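You operate a simulated robot arm through the tools that you are given. There is no shell and no other tool. Be economical: measure what you need, move in short steps, check, and stop when the job is done.

You are at the controls of a simulated robot arm. One attempt, no reset.

TASK
Fold the purple cloth, move the shirt to its owner's tray and lay the cloth in its owner's tray.
Fine: both edges folded over, both flaps flat again. Set down upright: blue shirt.

It is judged by the outcome, as a careful person would: the job done as asked, and still so three seconds after it is handed in. It fails if anything else is knocked over, pushed out of place, dropped, spilled or broken. Flat cloth is picked up by pressing the open fingertips on it (5 to 10 N) and closing them slowly along it; thin cloth reads only 2 to 8 mm in the jaws.

THE ROBOT
A 6-joint arm with a fingered hand, fixed in place. Base frame: the origin is at the foot of the arm, x ahead of it, y to its left, z up; the work surface is at about z = 90. Lengths are in cm, angles in rad, forces in N, time in s.
With the tool pointing down near the work surface it reaches from about 24 to 56 cm from the base axis. Its first joint turns from -2.897 to 2.897 rad. Payload 3.1 kg.
Tool frame: the origin (TCP) lies between the finger pads and is the grasp point; the fingertips stand 2.2 cm ahead of it; z points along the fingers, y is the line along which they close. Largest opening 13.2 cm; the body of the gripper starts 6 cm behind the TCP. The gripper is a hand of 4 fingers: y runs from the thumb to the fingers, the wrist lies at [0, 0, -21.8] in the tool frame, and closing takes about 1.5 s.
Orientation is that of the tool frame in the base frame, as a unit quaternion [x, y, z, w]. With the fingers straight down and closing along the base's y, the tool's x points along the base's -x, its y along +y and its z along -z.

THE INTERFACE
- The arm moves only by the tool move_arm. Its argument "series" is one flat list of numbers, 7 for each row, row after row: the shift along the tool's x, y, z in cm, then the turn, a rotation vector about the tool's x, y, z in rad, then the opening in per cent of the stroke, from 0 (shut) to 100 (fully open). In form: [x, y, z, rx, ry, rz, fingers, x, y, z, rx, ry, rz, fingers, ...]. A call has 1 to 10 rows; each row is the pose to reach, as a shift and turn from the pose commanded when the call began, along the tool's axes at that moment. Rows are played at 5 a second. More than 5 cm and 0.15 rad between two rows, or a gripper value outside its range, and nothing of the call is played. Where a pose cannot be reached the arm comes as near as it can. A force on the tool above 40 N (or 10 N above the force at the start of the call, whichever is more), or a blocked arm, ends the call early, and 0.2 s more pass. The fingers move at their own pace (about 15.3 cm/s each) and stop on an object; they squeeze with about 29 N. The grip force told is the motor's: it shows also when the fingers shut on nothing. Time passes only in rows, and 0.2 s behind the last, so rows that repeat a pose let the fingers close. The reply holds the time, the measured pose of the TCP, the force on the tool along the base axes, the opening and the grip force, in the units named above and with some noise, with the torque about the TCP (base axes, N m) and any sound that the robot's microphone picked up.
- Cameras (640 x 400 px; columns grow to the right, rows downward): "scene" is fixed at [22.01, 65.01, 162.2]; the picture's right is [-0.90, -0.43, 0.00], its down [-0.27, 0.57, -0.77] and it looks along [0.33, -0.70, -0.63] (base axes); focal length 287 px, centre (320, 200). "wrist" rides on the gripper at [5.3, -5.3, -8.4] in the tool frame; the picture's right is [0.71, 0.71, 0.00], its down [-0.53, 0.53, -0.67] and it looks along [-0.47, 0.47, 0.74] (tool axes); focal length 247 px, centre (320, 200). There is no depth. A picture from a camera that has moved, and an enlarged one, comes with that camera's place and axes in the base frame and with its lens.
- grab_frame(camera): a new picture of that camera. The clock stands still meanwhile.
- lift_body(by): slides the trunk up (or, below 0, down) by that many cm; the arm rides with it, the base frame stays. It gives what a move gives, with no picture.
- set_grasp(shape): the hand has 4 fingers and takes this shape, open, in about a second: jaw (thumb against the fingers, like two jaws); tri (thumb and two fingers); tip (a fingertip pinch); poke (one finger out to press); point (the index stretched); flat (the hand flat); cup (the hand cupped); fist (a fist). The gripper value then closes the fingers along that shape, each until it touches; the sizes above hold for jaw. It gives what a move gives, with no picture.
- enlarge(camera, box): a new picture of the part [left, top, right, bottom] of that camera's present view, enlarged. The clock stands still meanwhile.
- finish_job(): hands the job in; it is judged then, once.

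Go step by step. Nothing tells you positions but the pictures and the camera data: compare them with the known pose of the tool, close in by small moves and look again before you grip or let go. The budget is 120 turns and 76 pictures, counting those below and the enlarged ones. Unless the task says otherwise, let go and move clear before handing in, and close with one line.

The tools are called after "Request:" as a command line: name --argument value ..., lists and objects as JSON in quotes. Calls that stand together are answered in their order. move_arm: Moves the arm, as the interface text tells. Its arguments: {"type":"object","properties":{"series":{"type":"array","items":{"type":"number"}}},"required":["series"]} The other tools are called the same way: lift_body (by) slides the trunk up or down; set_grasp (shape) gives the hand a shape; grab_frame (camera) takes a picture; enlarge (camera, box) takes an enlarged picture of a part of a camera's view; finish_job () hands the job in.

At the start:

```text
clock: 0.0
tool_pos: [38.91, -7.99, 124.52]
tcp_rot: [0.001, 1.0, 0.0, 0.0]
contact_force: [-0.4, -1.1, 0.3]
moment: [0.01, 0.02, 0.01]
gripper_width: 13.21
gripper_force: 0.1
shape: jaw
trunk travel left (down, up): [-32.5, 6.1]
```

scene: 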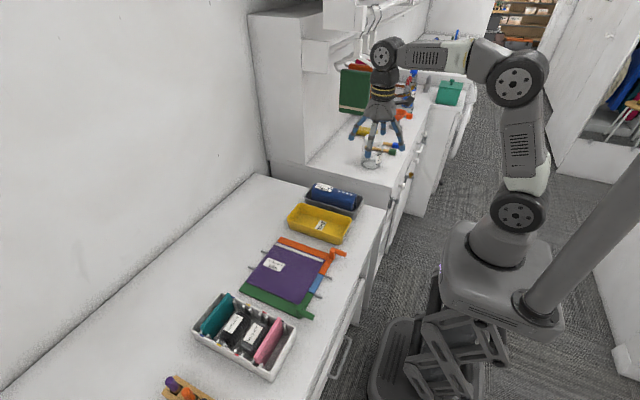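
wrist: 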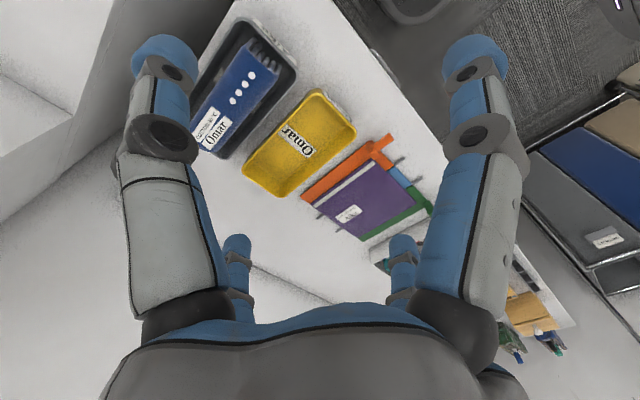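

I see a table with a navy shirt in a dark tray, a yellow tray, a purple cloth on a coloured folding board and a white box. I'll look closer to read the labels.

Request:
enlarge --camera "scene" --box '[220, 170, 380, 270]'

Request:
enlarge --camera "scene" --box '[150, 270, 330, 400]'

Request:
enlarge --camera "wrist" --box '[180, 10, 450, 260]'

```text
4.00 times, centred on (300, 220) of scene
camera zoom: at [22.01, 65.01, 162.2], right [-0.9, -0.43, 0.0], down [-0.27, 0.57, -0.77], along [0.33, -0.7, -0.63], focal length 1148 px, centre (400, 120)
```

zoom: 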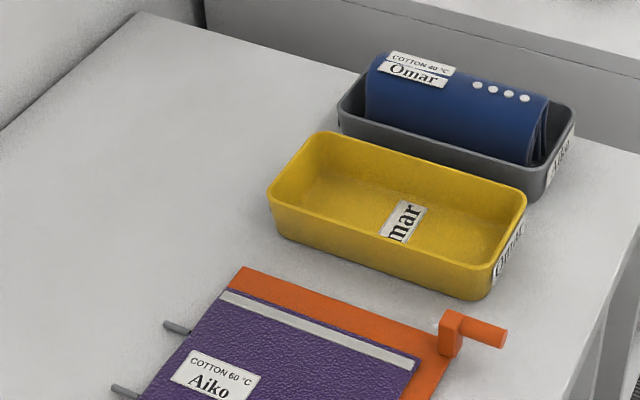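

```text
3.08 times, centred on (240, 335) of scene
camera zoom: at [22.01, 65.01, 162.2], right [-0.9, -0.43, 0.0], down [-0.27, 0.57, -0.77], along [0.33, -0.7, -0.63], focal length 883 px, centre (566, -215)
```

zoom: 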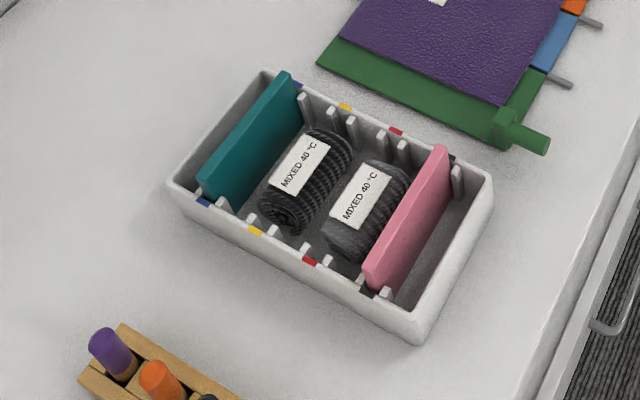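

```text
1.60 times, centred on (315, 135) of wrist
camera zoom: at [33.66, -13.37, 132.88], right [-0.71, 0.71, 0.0], down [0.53, 0.53, 0.67], along [0.47, 0.47, -0.74], focal length 395 px, centre (328, 304)
```

zoom: 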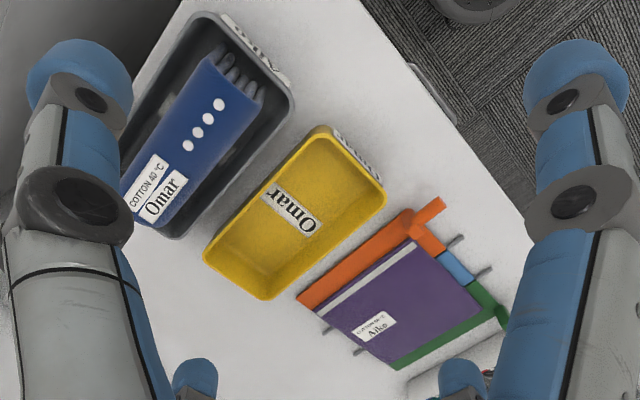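

The shirt (Omar) stands in the grey tray and the yellow tray is Omar's; the purple cloth (Aiko) lies on a folding board with orange and green flaps, handles toward the robot at about x=42, y=7 and 30. I move to look at the board closely.

Request:
move_arm --series '[-0.5, 2.8, 2.5, 0, 0, 0, 100, -1, 5.6, 5, 0, 0, 0, 100, -1.5, 8.4, 7.5, 0, 0, 0, 100, -2, 11.2, 10, 0, 0, 0, 100, -2.5, 14, 12.5, 0, 0, 0, 100, -3, 17, 14.5, 0, 0, 0, 100, -3, 17, 14.5, 0, 0, 0, 100]'

Request:
grab_frame --camera "wrist"

Request:
enlarge --camera "scene" --box '[230, 225, 370, 325]'

```text
clock: 1.6
tool_pos: [41.91, 9.21, 109.85]
tcp_rot: [0.001, 1.0, 0.0, -0.001]
contact_force: [-0.2, 0.0, 0.1]
moment: [0.02, -0.03, 0.04]
gripper_width: 13.19
gripper_force: 0.1
shape: jaw
trunk travel left (down, up): [-32.5, 6.1]
```

```text
70 pictures are left
camera wrist: at [36.66, 3.83, 118.24], right [-0.71, 0.71, 0.0], down [0.53, 0.53, 0.67], along [0.47, 0.47, -0.74], focal length 247 px, centre (320, 200)
```

wrist: 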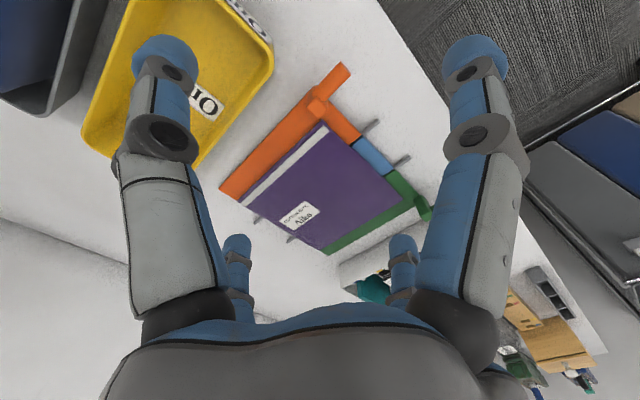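

```text
4.00 times, centred on (300, 275) of scene
camera zoom: at [22.01, 65.01, 162.2], right [-0.9, -0.43, 0.0], down [-0.27, 0.57, -0.77], along [0.33, -0.7, -0.63], focal length 1148 px, centre (400, -100)
```

zoom: 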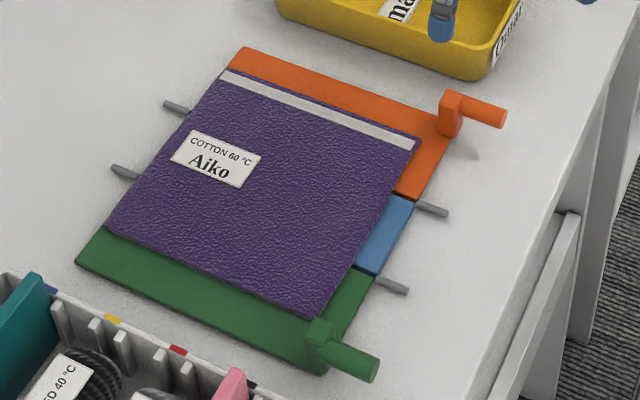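

The handles are rods at z≈94 (orange: x 39.3–42.5, y≈9.6; green: y≈31.5), with hinges near y=17.2 and y=24.2. Before gripping I check how the hand looks partly closed.

Request:
move_arm --series '[0, 0, 0, 0, 0, 0, 25, 0, 0, 0, 0, 0, 0, 25, 0, 0, 0, 0, 0, 0, 25, 0, 0, 0, 0, 0, 0, 25, 0, 0, 0, 0, 0, 0, 25, 0, 0, 0, 0, 0, 0, 25]'

Request:
grab_frame --camera "wrist"

Request:
enlarge --camera "scene" --box '[270, 120, 430, 280]'

```text
clock: 3.0
tool_pos: [41.9, 9.09, 109.95]
tcp_rot: [0.0, 1.0, 0.0, 0.0]
contact_force: [0.7, -0.4, 0.0]
moment: [-0.01, -0.01, -0.01]
gripper_width: 3.37
gripper_force: 0.0
shape: jaw
trunk travel left (down, up): [-32.5, 6.1]
```

```text
68 pictures are left
camera wrist: at [36.68, 3.84, 118.25], right [-0.71, 0.71, 0.0], down [0.53, 0.53, 0.67], along [0.47, 0.47, -0.74], focal length 247 px, centre (320, 200)
```

wrist: 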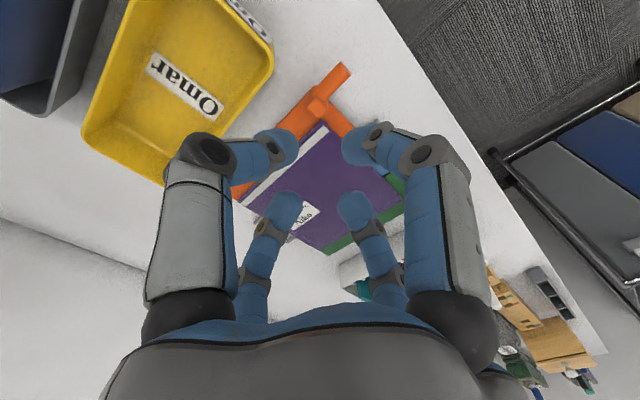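

```text
2.50 times, centred on (350, 200) of scene
camera zoom: at [22.01, 65.01, 162.2], right [-0.9, -0.43, 0.0], down [-0.27, 0.57, -0.77], along [0.33, -0.7, -0.63], focal length 717 px, centre (245, 200)
```

zoom: 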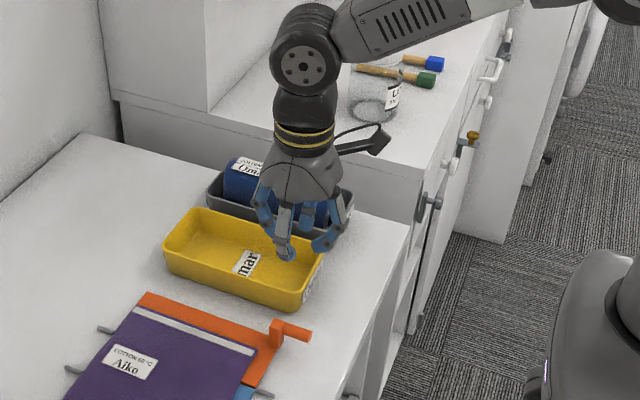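

In jaw shape the four fingers seem to close radially, which could foul the rod. I check the tip shape.

Request:
set_grasp --shape "tip"

Request:
grab_frame --camera "wrist"

Request:
enlarge --camera "scene" --box '[300, 130, 400, 230]'

```text
clock: 3.9
tool_pos: [41.89, 9.13, 109.87]
tcp_rot: [0.0, 1.0, 0.0, -0.001]
contact_force: [1.0, 0.2, -0.1]
moment: [0.0, -0.02, -0.02]
gripper_width: 13.19
gripper_force: 0.1
shape: tip
trunk travel left (down, up): [-32.5, 6.1]
```

```text
66 pictures are left
camera wrist: at [36.68, 3.84, 118.25], right [-0.71, 0.71, 0.0], down [0.53, 0.53, 0.67], along [0.47, 0.47, -0.74], focal length 247 px, centre (320, 200)
```

wrist: 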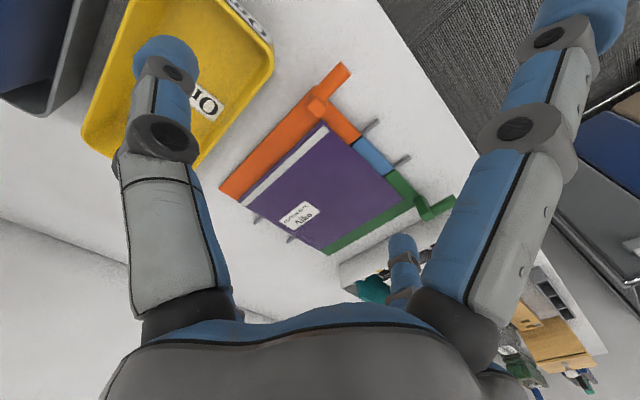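

```text
4.00 times, centred on (350, 180) of scene
camera zoom: at [22.01, 65.01, 162.2], right [-0.9, -0.43, 0.0], down [-0.27, 0.57, -0.77], along [0.33, -0.7, -0.63], focal length 1148 px, centre (200, 280)
```

zoom: 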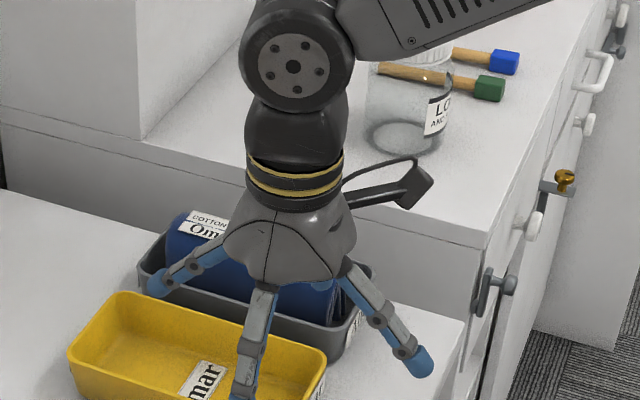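

The tip shape pinches with the two y-fingers and splays the other two, which suits the rods. I go down over the orange rod, partly closed, and look.

Request:
move_arm --series '[0.9, 0.2, 4.5, 0, 0, 0, 40, 1.7, 0.5, 9, 0, 0, 0, 40, 1.7, 0.5, 9, 0, 0, 0, 40, 1.7, 0.5, 9, 0, 0, 0, 40, 1.7, 0.5, 9, 0, 0, 0, 40]'

Request:
grab_frame --camera "wrist"

Request:
enlarge --camera "scene" --box '[260, 180, 400, 300]'

```text
clock: 5.1
tool_pos: [40.08, 9.53, 100.95]
tcp_rot: [0.0, 1.0, 0.0, 0.0]
contact_force: [-0.1, -1.3, -0.3]
moment: [-0.03, -0.01, 0.01]
gripper_width: 5.32
gripper_force: 0.0
shape: tip
trunk travel left (down, up): [-32.5, 6.1]
```

```text
64 pictures are left
camera wrist: at [34.93, 4.19, 109.32], right [-0.71, 0.71, 0.0], down [0.53, 0.53, 0.67], along [0.47, 0.47, -0.74], focal length 247 px, centre (320, 200)
```

wrist: 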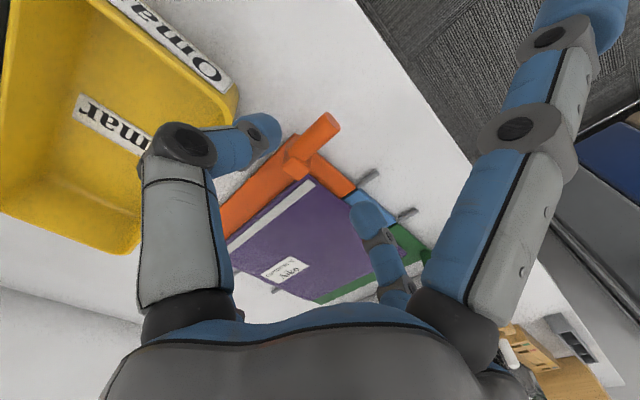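

```text
3.33 times, centred on (330, 240) of scene
camera zoom: at [22.01, 65.01, 162.2], right [-0.9, -0.43, 0.0], down [-0.27, 0.57, -0.77], along [0.33, -0.7, -0.63], focal length 956 px, centre (287, 67)
```

zoom: 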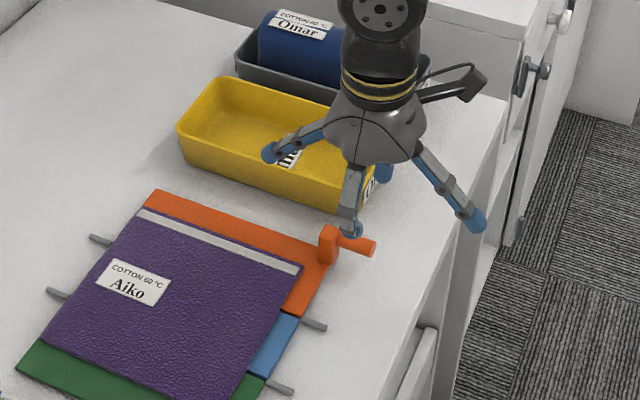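

The rod is centred at about (40.7, 9.65, 94) and the fingers straddle it. I go down and close on it.

Request:
move_arm --series '[-0.5, 0.05, 3, 0, 0, 0, 40, -0.5, 0.05, 6.3, 0, 0, 0, 40, -0.5, 0.05, 6.3, 0, 0, 0, 20, -0.5, 0.05, 6.3, 0, 0, 0, 0, -0.5, 0.05, 6.3, 0, 0, 0, 0, -0.5, 0.05, 6.3, 0, 0, 0, 0, -0.5, 0.05, 6.3, 0, 0, 0, 0]'

Request:
enlarge --camera "scene" --box '[280, 200, 400, 300]'

```text
clock: 6.7
tool_pos: [40.74, 9.5, 94.88]
tcp_rot: [0.0, 1.0, 0.0, 0.0]
contact_force: [-0.9, 1.6, -1.5]
moment: [0.01, 0.05, 0.02]
gripper_width: 0.8
gripper_force: 29.2
shape: tip
trunk travel left (down, up): [-32.5, 6.1]
```

```text
4.00 times, centred on (340, 250) of scene
camera zoom: at [22.01, 65.01, 162.2], right [-0.9, -0.43, 0.0], down [-0.27, 0.57, -0.77], along [0.33, -0.7, -0.63], focal length 1148 px, centre (240, 0)
```

zoom: 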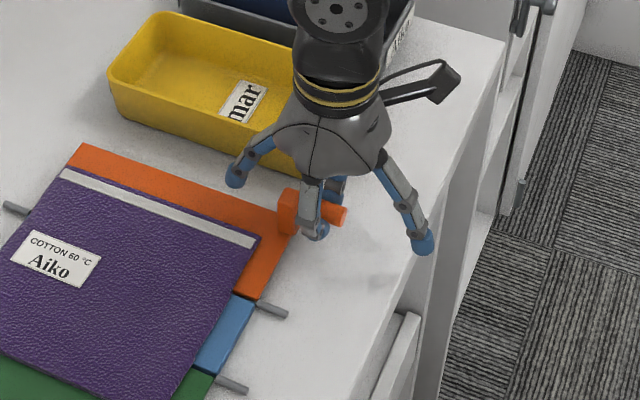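

It holds something 0.8 cm wide with full grip, apparently the rod. I lift along the hinge arc by about 30° and check.

Request:
move_arm --series '[0, 0.3, -0.64, 0, 0, 0, 0, 0, 0.64, -1.26, 0, 0, 0, 0, 0, 1.07, -1.86, 0, 0, 0, 0, 0, 1.54, -2.4, 0, 0, 0, 0, 0, 2.04, -2.9, 0, 0, 0, 0, 0, 2.57, -3.38, 0, 0, 0, 0]'

Request:
enlarge --camera "scene" --box '[240, 200, 380, 320]'

```text
clock: 8.1
tool_pos: [40.7, 12.28, 97.84]
tcp_rot: [0.0, 1.0, -0.001, -0.001]
contact_force: [0.2, 11.2, -29.1]
moment: [-0.63, -0.1, 0.01]
gripper_width: 0.59
gripper_force: 29.3
shape: tip
trunk travel left (down, up): [-32.5, 6.1]
```

```text
3.33 times, centred on (310, 260) of scene
camera zoom: at [22.01, 65.01, 162.2], right [-0.9, -0.43, 0.0], down [-0.27, 0.57, -0.77], along [0.33, -0.7, -0.63], focal length 956 px, centre (353, 0)
```

zoom: 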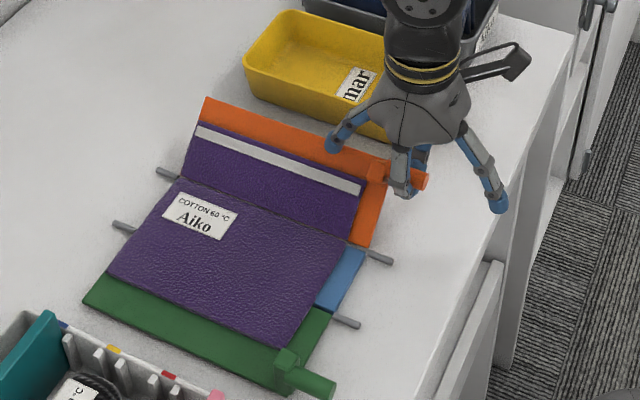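

The flap is rising with the rod; the radial pull (~30 N) says my arc radius is a little too big, so I tighten it and continue to about 60°.

Request:
move_arm --series '[0, 0.15, 0.4, 0, 0, 0, 0, 0, 0.56, 0.2, 0, 0, 0, 0, 0, 0.98, 0.0, 0, 0, 0, 0, 0, 1.48, -0.2, 0, 0, 0, 0, 0, 1.98, -0.38, 0, 0, 0, 0]'

```text
clock: 9.3
tool_pos: [40.79, 14.21, 98.51]
tcp_rot: [0.001, 1.0, -0.001, -0.001]
contact_force: [-0.9, 1.6, -13.2]
moment: [-0.26, -0.01, -0.01]
gripper_width: 0.59
gripper_force: 29.8
shape: tip
trunk travel left (down, up): [-32.5, 6.1]
```

Forces dropped, the path fits. I continue over the top to about 90°.

Request:
move_arm --series '[0, 0.5, -0.05, 0, 0, 0, 0, 0, 1.0, -0.13, 0, 0, 0, 0, 0, 1.5, -0.18, 0, 0, 0, 0, 0, 2.0, -0.2, 0, 0, 0, 0, 0, 2.65, -0.15, 0, 0, 0, 0, 0, 3.3, -0.03, 0, 0, 0, 0, 0, 3.95, 0.12, 0, 0, 0, 0]'

Request:
enlarge --camera "scene" --box '[240, 200, 380, 320]'

```text
clock: 10.9
tool_pos: [40.62, 17.97, 98.29]
tcp_rot: [0.002, 1.0, 0.0, 0.001]
contact_force: [0.2, -0.7, -1.7]
moment: [0.0, -0.01, 0.03]
gripper_width: 0.56
gripper_force: 29.4
shape: tip
trunk travel left (down, up): [-32.5, 6.1]
```

```text
3.33 times, centred on (310, 260) of scene
camera zoom: at [22.01, 65.01, 162.2], right [-0.9, -0.43, 0.0], down [-0.27, 0.57, -0.77], along [0.33, -0.7, -0.63], focal length 956 px, centre (353, 0)
```

zoom: 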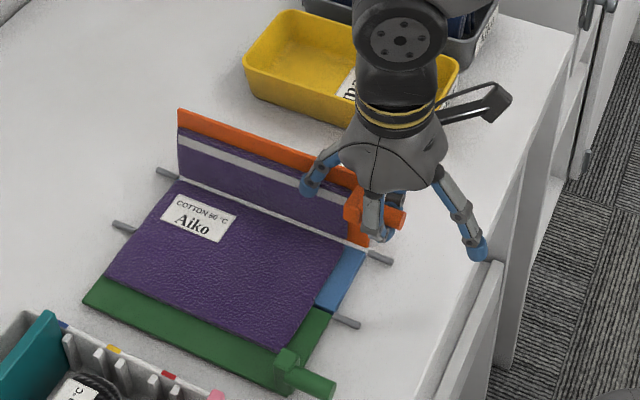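

Flap is near vertical with almost no force. I continue down the far side to about 128°.

Request:
move_arm --series '[0, 1.0, 0.05, 0, 0, 0, 0, 0, 1.9, 0.44, 0, 0, 0, 0, 0, 2.77, 0.97, 0, 0, 0, 0, 0, 3.55, 1.6, 0, 0, 0, 0, 0, 4.24, 2.34, 0, 0, 0, 0, 0, 4.83, 3.16, 0, 0, 0, 0, 0, 5.3, 4.0, 0, 0, 0, 0]'

Request:
enlarge --camera "scene" --box '[240, 200, 380, 320]'

```text
clock: 12.5
tool_pos: [40.7, 23.43, 94.3]
tcp_rot: [0.0, 1.0, 0.0, -0.001]
contact_force: [-0.2, -0.1, -0.5]
moment: [0.0, -0.03, 0.0]
gripper_width: 0.57
gripper_force: 28.8
shape: tip
trunk travel left (down, up): [-32.5, 6.1]
```

```text
3.33 times, centred on (310, 260) of scene
camera zoom: at [22.01, 65.01, 162.2], right [-0.9, -0.43, 0.0], down [-0.27, 0.57, -0.77], along [0.33, -0.7, -0.63], focal length 956 px, centre (353, 0)
```

zoom: 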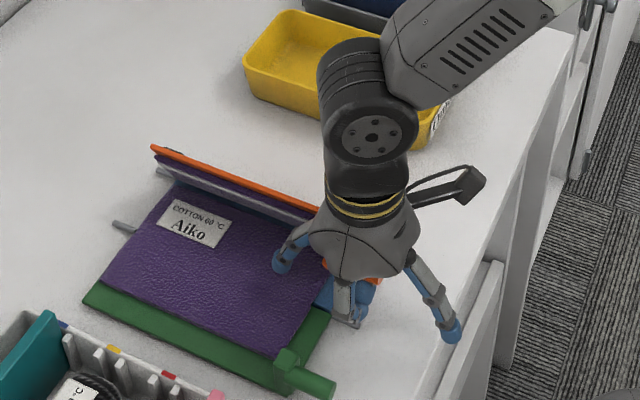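

The flap is edge-on to the scene camera, i.e. about 127°. I go slightly further and then release slowly so it settles.

Request:
move_arm --series '[0, 0.2, 0.5, 0, 0, 0, 0, 0, 0.25, 0.7, 0, 0, 0, 0, 0, 0.25, 0.7, 0, 0, 0, 5, 0, 0.25, 0.7, 0, 0, 0, 8, 0, 0.25, 0.7, 0, 0, 0, 12, 0, 0.25, 0.7, 0, 0, 0, 16, 0, 0.25, 0.7, 0, 0, 0, 20, 0, 0.25, 0.7, 0, 0, 0, 20]'

Request:
enlarge --camera "scene" --box '[240, 200, 380, 320]'

```text
clock: 14.3
tool_pos: [40.67, 23.61, 93.57]
tcp_rot: [0.0, 1.0, 0.001, 0.0]
contact_force: [-0.5, 0.0, 0.3]
moment: [0.01, 0.01, 0.05]
gripper_width: 2.59
gripper_force: 0.1
shape: tip
trunk travel left (down, up): [-32.5, 6.1]
```

```text
3.33 times, centred on (310, 260) of scene
camera zoom: at [22.01, 65.01, 162.2], right [-0.9, -0.43, 0.0], down [-0.27, 0.57, -0.77], along [0.33, -0.7, -0.63], focal length 956 px, centre (353, 0)
```

zoom: 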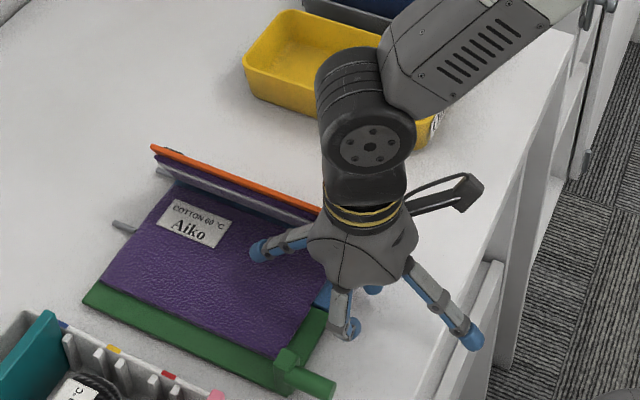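

The flap stays where it is when released. I raise the hand to see it clearly.

Request:
move_arm --series '[0, 0, -2, 0, 0, 0, 25, 0, 0, -5, 0, 0, 0, 25, 0, 0, -9, 0, 0, 0, 25, 0, 0, -12, 0, 0, 0, 25]'

Request:
enlarge --camera "scene" --box '[240, 200, 380, 320]'

Request:
grab_frame --camera "wrist"

```text
clock: 15.3
tool_pos: [40.85, 23.4, 105.52]
tcp_rot: [0.0, 1.0, 0.0, 0.0]
contact_force: [-0.1, -0.7, 0.0]
moment: [-0.03, -0.04, -0.01]
gripper_width: 3.26
gripper_force: 0.0
shape: tip
trunk travel left (down, up): [-32.5, 6.1]
```

```text
3.33 times, centred on (310, 260) of scene
camera zoom: at [22.01, 65.01, 162.2], right [-0.9, -0.43, 0.0], down [-0.27, 0.57, -0.77], along [0.33, -0.7, -0.63], focal length 956 px, centre (353, 0)
```

zoom: 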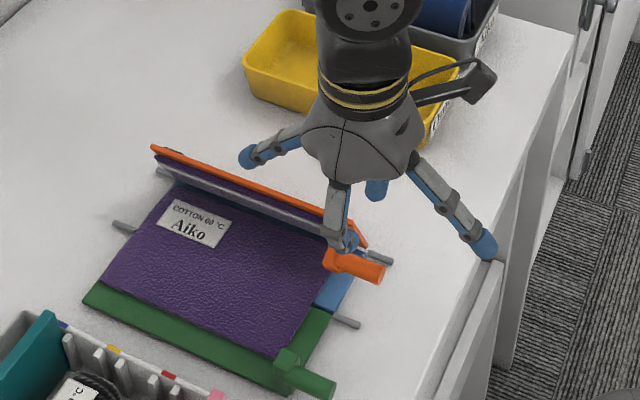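

```text
56 pictures are left
camera wrist: at [35.62, 18.22, 113.87], right [-0.71, 0.71, 0.0], down [0.53, 0.53, 0.67], along [0.47, 0.47, -0.74], focal length 247 px, centre (320, 200)
```

wrist: 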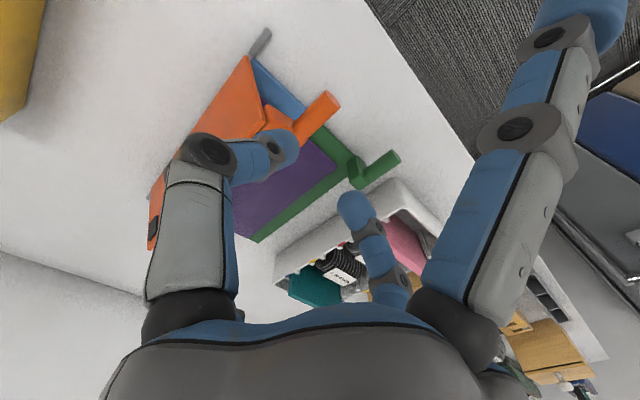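

The rod slipped in the grip: it's now at about (39.7–42.5, 22.9, 97), flap ~110°, held by hinge friction. I close the fingers and press the rod down from above to complete the fold.

Request:
move_arm --series '[0, -0.3, 0, 0, 0, 0, 0, 0, -0.3, 0, 0, 0, 0, 0, 0, -0.3, 2.5, 0, 0, 0, 0, 0, 0, 5, 0, 0, 0, 0, 0, 0.4, 6, 0, 0, 0, 0, 0, 0.8, 7, 0, 0, 0, 0, 0, 1.2, 8, 0, 0, 0, 0]'

Request:
enlarge --camera "scene" --box '[240, 200, 380, 320]'

```text
clock: 16.9
tool_pos: [40.78, 25.06, 97.66]
tcp_rot: [0.0, 1.0, 0.0, 0.001]
contact_force: [-0.5, 12.0, 13.4]
moment: [0.02, 0.0, 0.01]
gripper_width: 0.02
gripper_force: 28.9
shape: tip
trunk travel left (down, up): [-32.5, 6.1]
```

```text
3.33 times, centred on (310, 260) of scene
camera zoom: at [22.01, 65.01, 162.2], right [-0.9, -0.43, 0.0], down [-0.27, 0.57, -0.77], along [0.33, -0.7, -0.63], focal length 956 px, centre (353, 0)
```

zoom: 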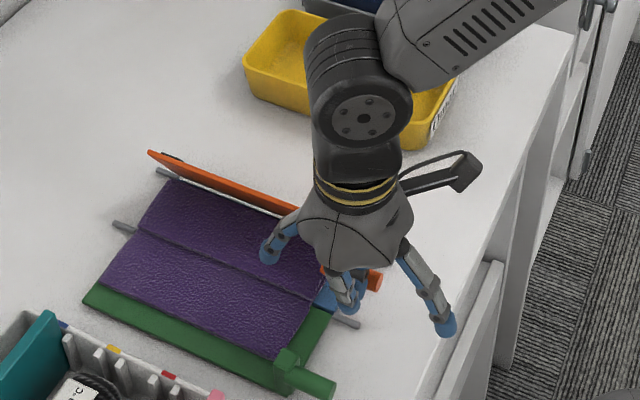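

The cloth edge has dropped over and lies folded; the flap stands at ~125° against my fingertips. Now I slip to the +y side of the rod and push the flap back.

Request:
move_arm --series '[0, 0.8, 0, 0, 0, 0, 0, 0, 0.8, 1.3, 0, 0, 0, 0, 0, -0.2, 1.3, 0, 0, 0, 0, 0, -1.2, 1.2, 0, 0, 0, 0, 0, -2.2, 1.0, 0, 0, 0, 0, 0, -3.2, 0.7, 0, 0, 0, 0, 0, -4.2, 0.3, 0, 0, 0, 0, 0, -5.2, 0, 0, 0, 0, 0]'

Request:
enlarge --camera "scene" --box '[240, 200, 380, 320]'

```text
clock: 17.8
tool_pos: [40.75, 25.38, 96.85]
tcp_rot: [-0.001, 1.0, 0.007, 0.008]
contact_force: [-4.7, 17.3, 16.5]
moment: [-0.25, -0.03, -0.03]
gripper_width: 0.0
gripper_force: 29.1
shape: tip
trunk travel left (down, up): [-32.5, 6.1]
stopped in row 4: the force on the tool passed its limit at 44 N (the readings are from after the stop); the commanded pose is now the measured one
```

```text
3.33 times, centred on (310, 260) of scene
camera zoom: at [22.01, 65.01, 162.2], right [-0.9, -0.43, 0.0], down [-0.27, 0.57, -0.77], along [0.33, -0.7, -0.63], focal length 956 px, centre (353, 0)
```

zoom: 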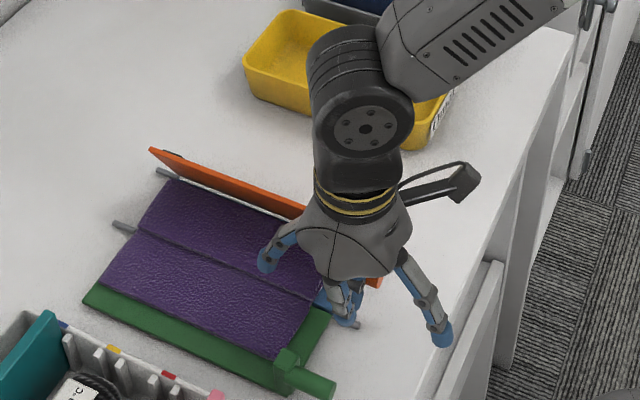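

The push hit the force limit. I raise the hand clear and look before trying again.

Request:
move_arm --series '[0, 0.5, -1, 0, 0, 0, 0, 0, 0.5, -5, 0, 0, 0, 0, 0, 0.5, -9, 0, 0, 0, 25, 0, 0.5, -10, 0, 0, 0, 25]'

Request:
enlarge --camera "scene" --box '[240, 200, 380, 320]'

Request:
grab_frame --camera "wrist"

```text
clock: 18.8
tool_pos: [41.03, 25.05, 106.62]
tcp_rot: [0.0, 1.0, 0.004, 0.005]
contact_force: [0.6, 1.1, 0.4]
moment: [0.0, -0.03, -0.04]
gripper_width: 3.27
gripper_force: 0.1
shape: tip
trunk travel left (down, up): [-32.5, 6.1]
```

```text
3.33 times, centred on (310, 260) of scene
camera zoom: at [22.01, 65.01, 162.2], right [-0.9, -0.43, 0.0], down [-0.27, 0.57, -0.77], along [0.33, -0.7, -0.63], focal length 956 px, centre (353, 0)
```

zoom: 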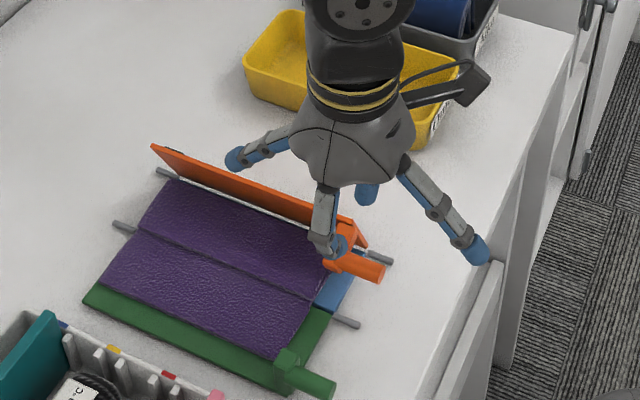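

```text
52 pictures are left
camera wrist: at [35.7, 19.69, 114.95], right [-0.71, 0.71, 0.0], down [0.52, 0.52, 0.68], along [0.48, 0.48, -0.74], focal length 247 px, centre (320, 200)
```

wrist: 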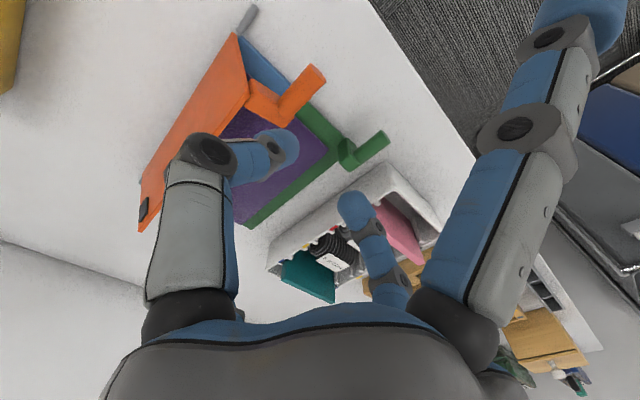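

The flap rests at about 112° with the rod near (40.9, 22.9, 97). I regrip the rod to carry it back along its arc.

Request:
move_arm --series '[0.1, -2.1, 2, 0, 0, 0, 30, 0.15, -2.1, 5, 0, 0, 0, 30, 0.15, -2.1, 8.9, 0, 0, 0, 30, 0.15, -2.1, 8.9, 0, 0, 0, 10, 0.15, -2.1, 8.9, 0, 0, 0, 0, 0.15, -2.1, 8.9, 0, 0, 0, 0, 0.15, -2.1, 8.9, 0, 0, 0, 0]'

Request:
enlarge --camera "scene" --box '[260, 200, 380, 300]'

```text
clock: 20.4
tool_pos: [40.95, 23.28, 97.84]
tcp_rot: [0.0, 1.0, 0.004, 0.003]
contact_force: [-0.3, -4.9, -5.2]
moment: [-0.02, 0.03, -0.01]
gripper_width: 0.82
gripper_force: 29.3
shape: tip
trunk travel left (down, up): [-32.5, 6.1]
```

```text
4.00 times, centred on (320, 250) of scene
camera zoom: at [22.01, 65.01, 162.2], right [-0.9, -0.43, 0.0], down [-0.27, 0.57, -0.77], along [0.33, -0.7, -0.63], focal length 1148 px, centre (320, 0)
```

zoom: 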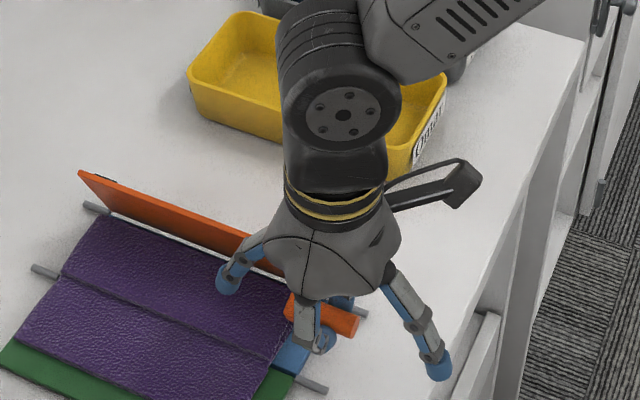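

The rod is gripped again. I carry it back along the arc, first part.

Request:
move_arm --series '[0, -0.5, -0.4, 0, 0, 0, 0, 0, -1.0, -0.75, 0, 0, 0, 0, 0, -1.8, -1.2, 0, 0, 0, 0, 0, -2.87, -1.7, 0, 0, 0, 0, 0, -4.0, -2.0, 0, 0, 0, 0]'

```text
clock: 21.6
tool_pos: [40.86, 19.33, 99.65]
tcp_rot: [0.0, 1.0, 0.005, 0.003]
contact_force: [1.4, -0.3, -10.5]
moment: [0.15, 0.0, -0.02]
gripper_width: 0.88
gripper_force: 28.8
shape: tip
trunk travel left (down, up): [-32.5, 6.1]
```

Going well; continue over the top.

Request:
move_arm --series '[0, -1.17, -0.1, 0, 0, 0, 0, 0, -2.35, 0.0, 0, 0, 0, 0, 0, -3.5, 0.15, 0, 0, 0, 0, 0, -4.6, 0.5, 0, 0, 0, 0, 0, -5.7, 0.95, 0, 0, 0, 0]'

Request:
enlarge --camera "scene" --box '[240, 200, 380, 320]'

```text
clock: 22.8
tool_pos: [40.94, 14.07, 98.44]
tcp_rot: [0.0, 1.0, 0.004, 0.003]
contact_force: [-0.1, 15.3, -30.4]
moment: [0.16, -0.01, -0.01]
gripper_width: 0.52
gripper_force: 29.0
shape: tip
trunk travel left (down, up): [-32.5, 6.1]
```

```text
3.33 times, centred on (310, 260) of scene
camera zoom: at [22.01, 65.01, 162.2], right [-0.9, -0.43, 0.0], down [-0.27, 0.57, -0.77], along [0.33, -0.7, -0.63], focal length 956 px, centre (353, 0)
```

zoom: 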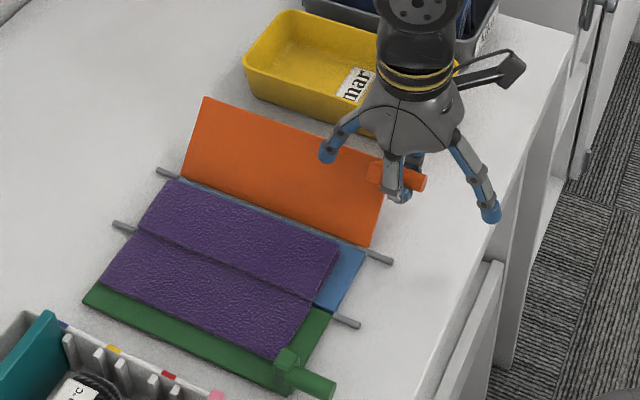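

The fold is in place and the flap is coming down. I finish lowering it, then release.

Request:
move_arm --series '[0, 0.2, 0.3, 0, 0, 0, 0, 0, -0.5, 0.8, 0, 0, 0, 0, 0, -1.2, 1.2, 0, 0, 0, 0, 0, -1.9, 1.8, 0, 0, 0, 0, 0, -2.6, 2.4, 0, 0, 0, 0, 0, -3.2, 3.0, 0, 0, 0, 0, 0, -3.7, 3.6, 0, 0, 0, 0, 0, -3.9, 4.0, 0, 0, 0, 0]'

Request:
enlarge --camera "scene" --box '[240, 200, 380, 320]'

```text
clock: 24.6
tool_pos: [40.77, 9.84, 94.61]
tcp_rot: [-0.001, 1.0, 0.005, 0.004]
contact_force: [1.3, 7.9, -4.2]
moment: [-0.04, 0.0, 0.01]
gripper_width: 0.61
gripper_force: 29.0
shape: tip
trunk travel left (down, up): [-32.5, 6.1]
```

```text
3.33 times, centred on (310, 260) of scene
camera zoom: at [22.01, 65.01, 162.2], right [-0.9, -0.43, 0.0], down [-0.27, 0.57, -0.77], along [0.33, -0.7, -0.63], focal length 956 px, centre (353, 0)
```

zoom: 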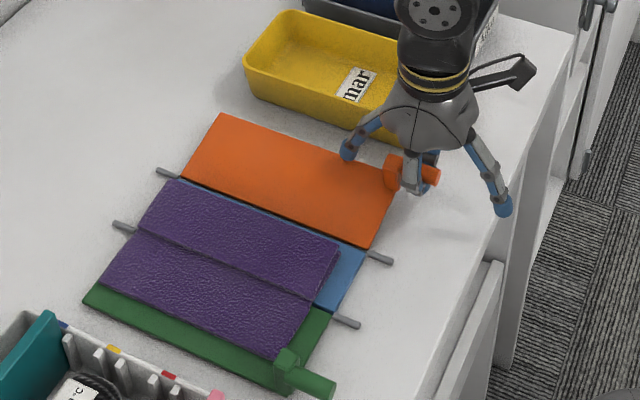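

The flap still stands a few degrees up. I release, rise, and press the rod down with closed fingertips.

Request:
move_arm --series '[0, -0.1, 0.3, 0, 0, 0, 0, 0, -0.1, 0.3, 0, 0, 0, 15, 0, -0.1, 0.3, 0, 0, 0, 30, 0, -0.1, -2, 0, 0, 0, 30, 0, -0.1, -5, 0, 0, 0, 0, 0, -0.1, -5, 0, 0, 0, 0, 0, -0.1, -3, 0, 0, 0, 0, 0, -0.1, -2.2, 0, 0, 0, 0, 0, -0.1, -1.8, 0, 0, 0, 0, 0, -0.1, -1.4, 0, 0, 0, 0]'

Request:
enlarge --camera "scene" --box '[240, 200, 380, 320]'

```text
clock: 26.9
tool_pos: [40.86, 9.56, 96.71]
tcp_rot: [0.001, 1.0, 0.007, 0.012]
contact_force: [-6.7, 0.1, 24.1]
moment: [0.06, 0.24, 0.03]
gripper_width: 0.01
gripper_force: 28.9
shape: tip
trunk travel left (down, up): [-32.5, 6.1]
stopped in row 10: the force on the tool passed its limit at 43 N (the readings are from after the stop); the commanded pose is now the measured one
```

```text
3.33 times, centred on (310, 260) of scene
camera zoom: at [22.01, 65.01, 162.2], right [-0.9, -0.43, 0.0], down [-0.27, 0.57, -0.77], along [0.33, -0.7, -0.63], focal length 956 px, centre (353, 0)
```

zoom: 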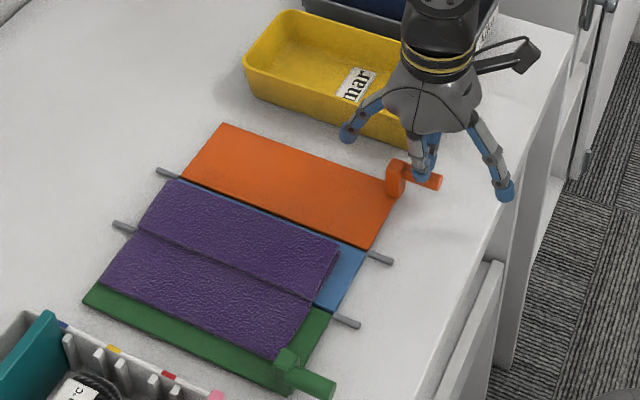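

The orange flap is flat again. Next the green rod near y≈31.5; I travel there high and look.

Request:
move_arm --series '[0, 0, -4.5, 0.014, 0.024, 0, 0, 0, 1, -9, 0.014, 0.024, 0, 25, 0, 5.5, -11, 0.014, 0.024, 0, 25, 0, 10, -11, 0.014, 0.024, 0, 25, 0, 14.5, -11, 0.014, 0.024, 0, 25, 0, 19, -11, 0.014, 0.024, 0, 25, 0, 22, -8.5, 0.014, 0.024, 0, 25, 0, 22, -6, 0.014, 0.024, 0, 25]'

Request:
enlarge --camera "scene" --box '[220, 220, 380, 350]'

Request:
grab_frame --camera "wrist"

```text
clock: 28.7
tool_pos: [40.77, 31.77, 102.78]
tcp_rot: [0.001, 1.0, -0.001, -0.002]
contact_force: [0.3, -0.8, 0.2]
moment: [0.01, 0.03, 0.01]
gripper_width: 3.26
gripper_force: 0.0
shape: tip
trunk travel left (down, up): [-32.5, 6.1]
```

```text
3.08 times, centred on (300, 285) of scene
camera zoom: at [22.01, 65.01, 162.2], right [-0.9, -0.43, 0.0], down [-0.27, 0.57, -0.77], along [0.33, -0.7, -0.63], focal length 883 px, centre (382, -62)
```

zoom: 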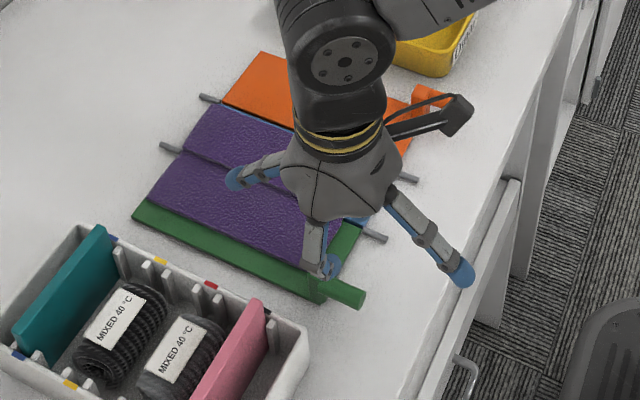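

```text
46 pictures are left
camera wrist: at [35.58, 26.52, 111.21], right [-0.71, 0.71, 0.0], down [0.53, 0.53, 0.66], along [0.47, 0.47, -0.75], focal length 247 px, centre (320, 200)
```

wrist: 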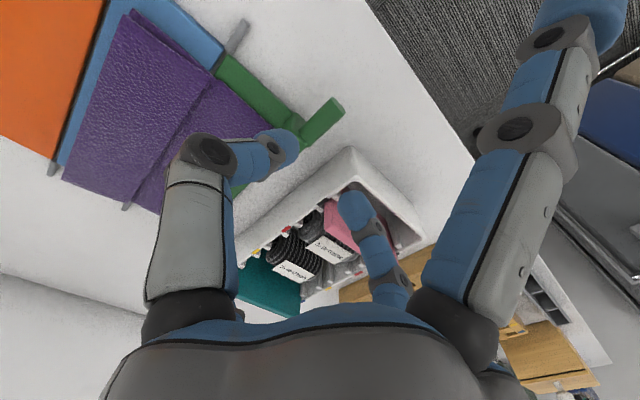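

The green rod axis is at y≈32, z≈93.9; the white box begins at y≈35.8 and is low. I descend and close on the rod.

Request:
move_arm --series '[0.2, 0.2, 4, 0, 0, 0, 22, 0.2, 0.2, 8, 0, 0, 0, 22, 0.2, 0.2, 8, 0, 0, 0, 10, 0.2, 0.2, 8, 0, 0, 0, 0, 0.2, 0.2, 8, 0, 0, 0, 0, 0.2, 0.2, 8, 0, 0, 0, 0]'

Request:
enlarge --camera "scene" --box '[240, 240, 380, 350]'

```text
clock: 30.1
tool_pos: [40.49, 31.98, 94.78]
tcp_rot: [0.0, 1.0, 0.0, -0.002]
contact_force: [-0.5, -1.4, -2.0]
moment: [0.01, 0.06, 0.03]
gripper_width: 0.91
gripper_force: 28.5
shape: tip
trunk travel left (down, up): [-32.5, 6.1]
```

```text
3.64 times, centred on (310, 295) of scene
camera zoom: at [22.01, 65.01, 162.2], right [-0.9, -0.43, 0.0], down [-0.27, 0.57, -0.77], along [0.33, -0.7, -0.63], focal length 1043 px, centre (356, -146)
```

zoom: 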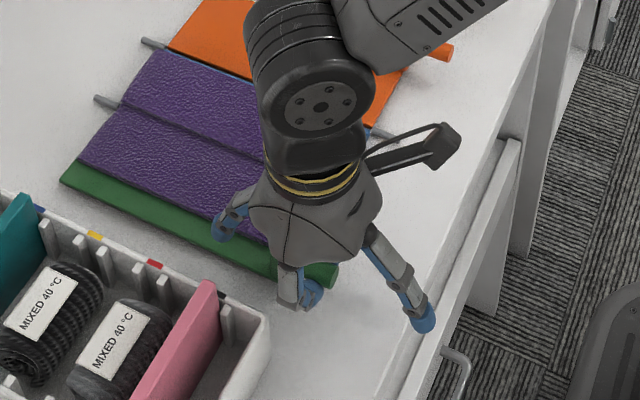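

Gripped. I lift along the mirrored arc (toward -y).

Request:
move_arm --series '[0, -0.35, -0.6, 0, 0, 0, 0, 0, -0.72, -1.15, 0, 0, 0, 0, 0, -1.15, -1.68, 0, 0, 0, 0, 0, -1.65, -2.15, 0, 0, 0, 0, 0, -2.15, -2.6, 0, 0, 0, 0, 0, -2.7, -3.0, 0, 0, 0, 0]'

```text
clock: 31.5
tool_pos: [40.71, 29.0, 97.62]
tcp_rot: [0.001, 1.0, -0.002, -0.003]
contact_force: [-4.9, -7.2, -14.7]
moment: [0.15, 0.02, -0.08]
gripper_width: 0.67
gripper_force: 28.6
shape: tip
trunk travel left (down, up): [-32.5, 6.1]
```

Request:
move_arm --series '[0, -0.5, -0.15, 0, 0, 0, 0, 0, -1.0, -0.35, 0, 0, 0, 0, 0, -1.5, -0.53, 0, 0, 0, 0, 0, -2.0, -0.7, 0, 0, 0, 0, 0, -2.6, -0.85, 0, 0, 0, 0, 0, -3.3, -0.93, 0, 0, 0, 0, 0, -4.0, -0.95, 0, 0, 0, 0, 0, -4.7, -0.9, 0, 0, 0, 0]'

Request:
enlarge --camera "scene" --box '[240, 220, 380, 340]'

```text
clock: 33.3
tool_pos: [40.81, 24.39, 98.72]
tcp_rot: [0.001, 1.0, -0.001, -0.002]
contact_force: [-2.5, 1.1, -9.0]
moment: [0.06, -0.02, 0.0]
gripper_width: 0.68
gripper_force: 29.4
shape: tip
trunk travel left (down, up): [-32.5, 6.1]
```

```text
3.33 times, centred on (310, 280) of scene
camera zoom: at [22.01, 65.01, 162.2], right [-0.9, -0.43, 0.0], down [-0.27, 0.57, -0.77], along [0.33, -0.7, -0.63], focal length 956 px, centre (353, -67)
```

zoom: 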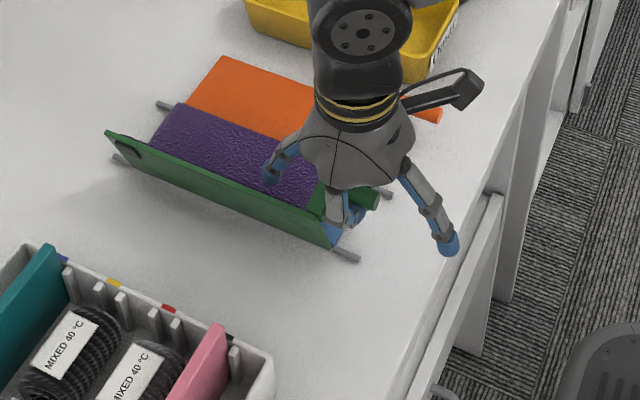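

Flap near vertical. Continue over to the far side.

Request:
move_arm --series '[0, -0.7, 0, 0, 0, 0, 0, 0, -1.4, 0.1, 0, 0, 0, 0, 0, -2.1, 0.3, 0, 0, 0, 0, 0, -2.8, 0.6, 0, 0, 0, 0, 0, -3.5, 1.0, 0, 0, 0, 0, 0, -4.2, 1.5, 0, 0, 0, 0, 0, -4.9, 2.1, 0, 0, 0, 0, 0, -5.4, 2.8, 0, 0, 0, 0]'

Request:
enlarge --camera "scene" --box '[240, 220, 380, 340]'

```text
clock: 35.1
tool_pos: [40.58, 18.93, 95.84]
tcp_rot: [0.0, 1.0, -0.001, -0.003]
contact_force: [0.2, 0.2, -0.7]
moment: [0.03, 0.0, 0.02]
gripper_width: 0.66
gripper_force: 28.7
shape: tip
trunk travel left (down, up): [-32.5, 6.1]
```

```text
3.33 times, centred on (310, 280) of scene
camera zoom: at [22.01, 65.01, 162.2], right [-0.9, -0.43, 0.0], down [-0.27, 0.57, -0.77], along [0.33, -0.7, -0.63], focal length 956 px, centre (353, -67)
```

zoom: 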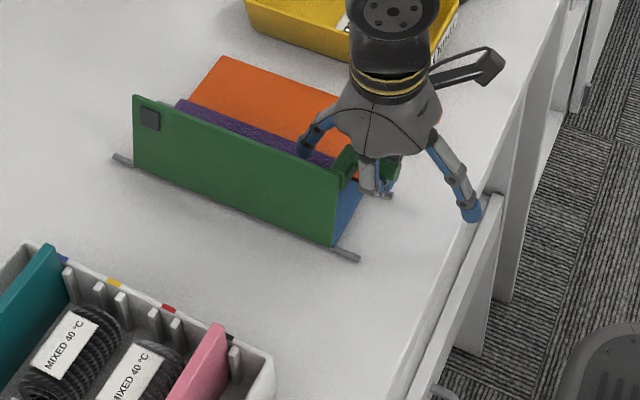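

The flap is ~100° with the rod slipped in the grip. I release, rise, and check the rod before pressing it down.

Request:
move_arm --series '[0, 0, 0, 0, 0, 0, 10, 0, 0, 0, 0, 0, 0, 25, 0, 0, -3, 0, 0, 0, 25, 0, 0, -6.5, 0, 0, 0, 25, 0, 0, -10, 0, 0, 0, 25]'

Request:
enlarge --camera "scene" --box '[240, 220, 380, 340]'

Request:
grab_frame --camera "wrist"

```text
clock: 36.3
tool_pos: [40.91, 18.98, 105.76]
tcp_rot: [0.0, 1.0, -0.001, -0.003]
contact_force: [0.5, 0.0, -1.2]
moment: [0.0, 0.01, 0.0]
gripper_width: 3.31
gripper_force: 0.0
shape: tip
trunk travel left (down, up): [-32.5, 6.1]
```

```text
3.33 times, centred on (310, 280) of scene
camera zoom: at [22.01, 65.01, 162.2], right [-0.9, -0.43, 0.0], down [-0.27, 0.57, -0.77], along [0.33, -0.7, -0.63], focal length 956 px, centre (353, -67)
```

zoom: 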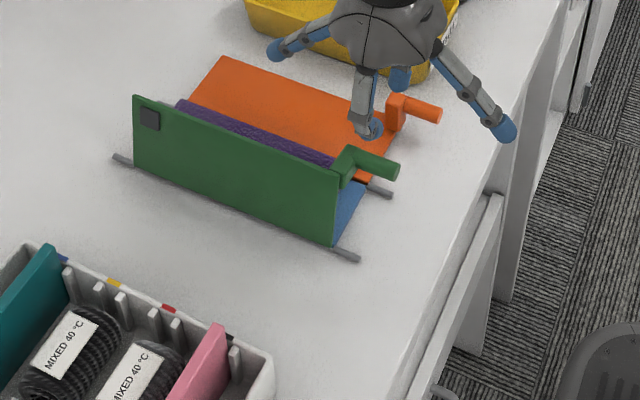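

```text
41 pictures are left
camera wrist: at [35.68, 13.71, 114.13], right [-0.71, 0.71, 0.0], down [0.53, 0.53, 0.66], along [0.47, 0.47, -0.75], focal length 247 px, centre (320, 200)
```

wrist: 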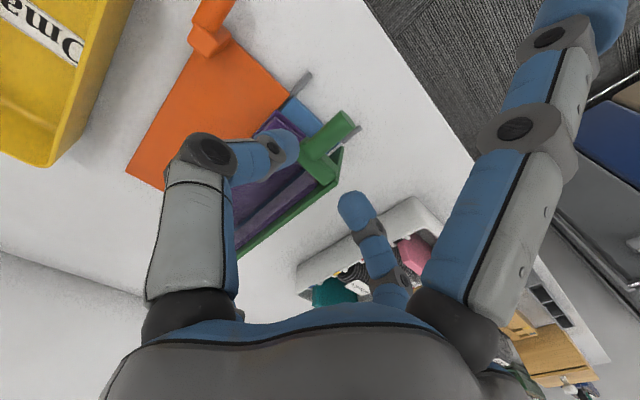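

The green rod is at about (40.9, 19.8, 98). I press it down and over from above with closed fingertips.

Request:
move_arm --series '[0, 0.8, 0, 0, 0, 0, 0, 0, 0.8, 2, 0, 0, 0, 0, 0, 0.8, 4.2, 0, 0, 0, 0, 0, 0.2, 5.4, 0, 0, 0, 0, 0, -0.4, 6.1, 0, 0, 0, 0, 0, -1.0, 6.8, 0, 0, 0, 0, 0, -1.6, 7.6, 0, 0, 0, 0, 0, -2.2, 8.5, 0, 0, 0, 0]'

Request:
enlarge --camera "scene" --box '[240, 220, 380, 340]'

```text
clock: 37.9
tool_pos: [41.04, 18.25, 99.3]
tcp_rot: [0.0, 1.0, 0.005, 0.007]
contact_force: [-8.2, 7.5, 23.1]
moment: [0.26, 0.2, 0.05]
gripper_width: 0.02
gripper_force: 29.2
shape: tip
trunk travel left (down, up): [-32.5, 6.1]
stopped in row 7: the force on the tool passed its limit at 48 N (the readings are from after the stop); the commanded pose is now the measured one
```

```text
3.33 times, centred on (310, 280) of scene
camera zoom: at [22.01, 65.01, 162.2], right [-0.9, -0.43, 0.0], down [-0.27, 0.57, -0.77], along [0.33, -0.7, -0.63], focal length 956 px, centre (353, -67)
```

zoom: 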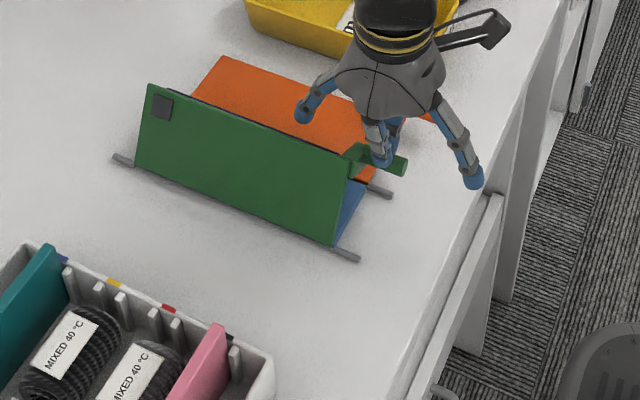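

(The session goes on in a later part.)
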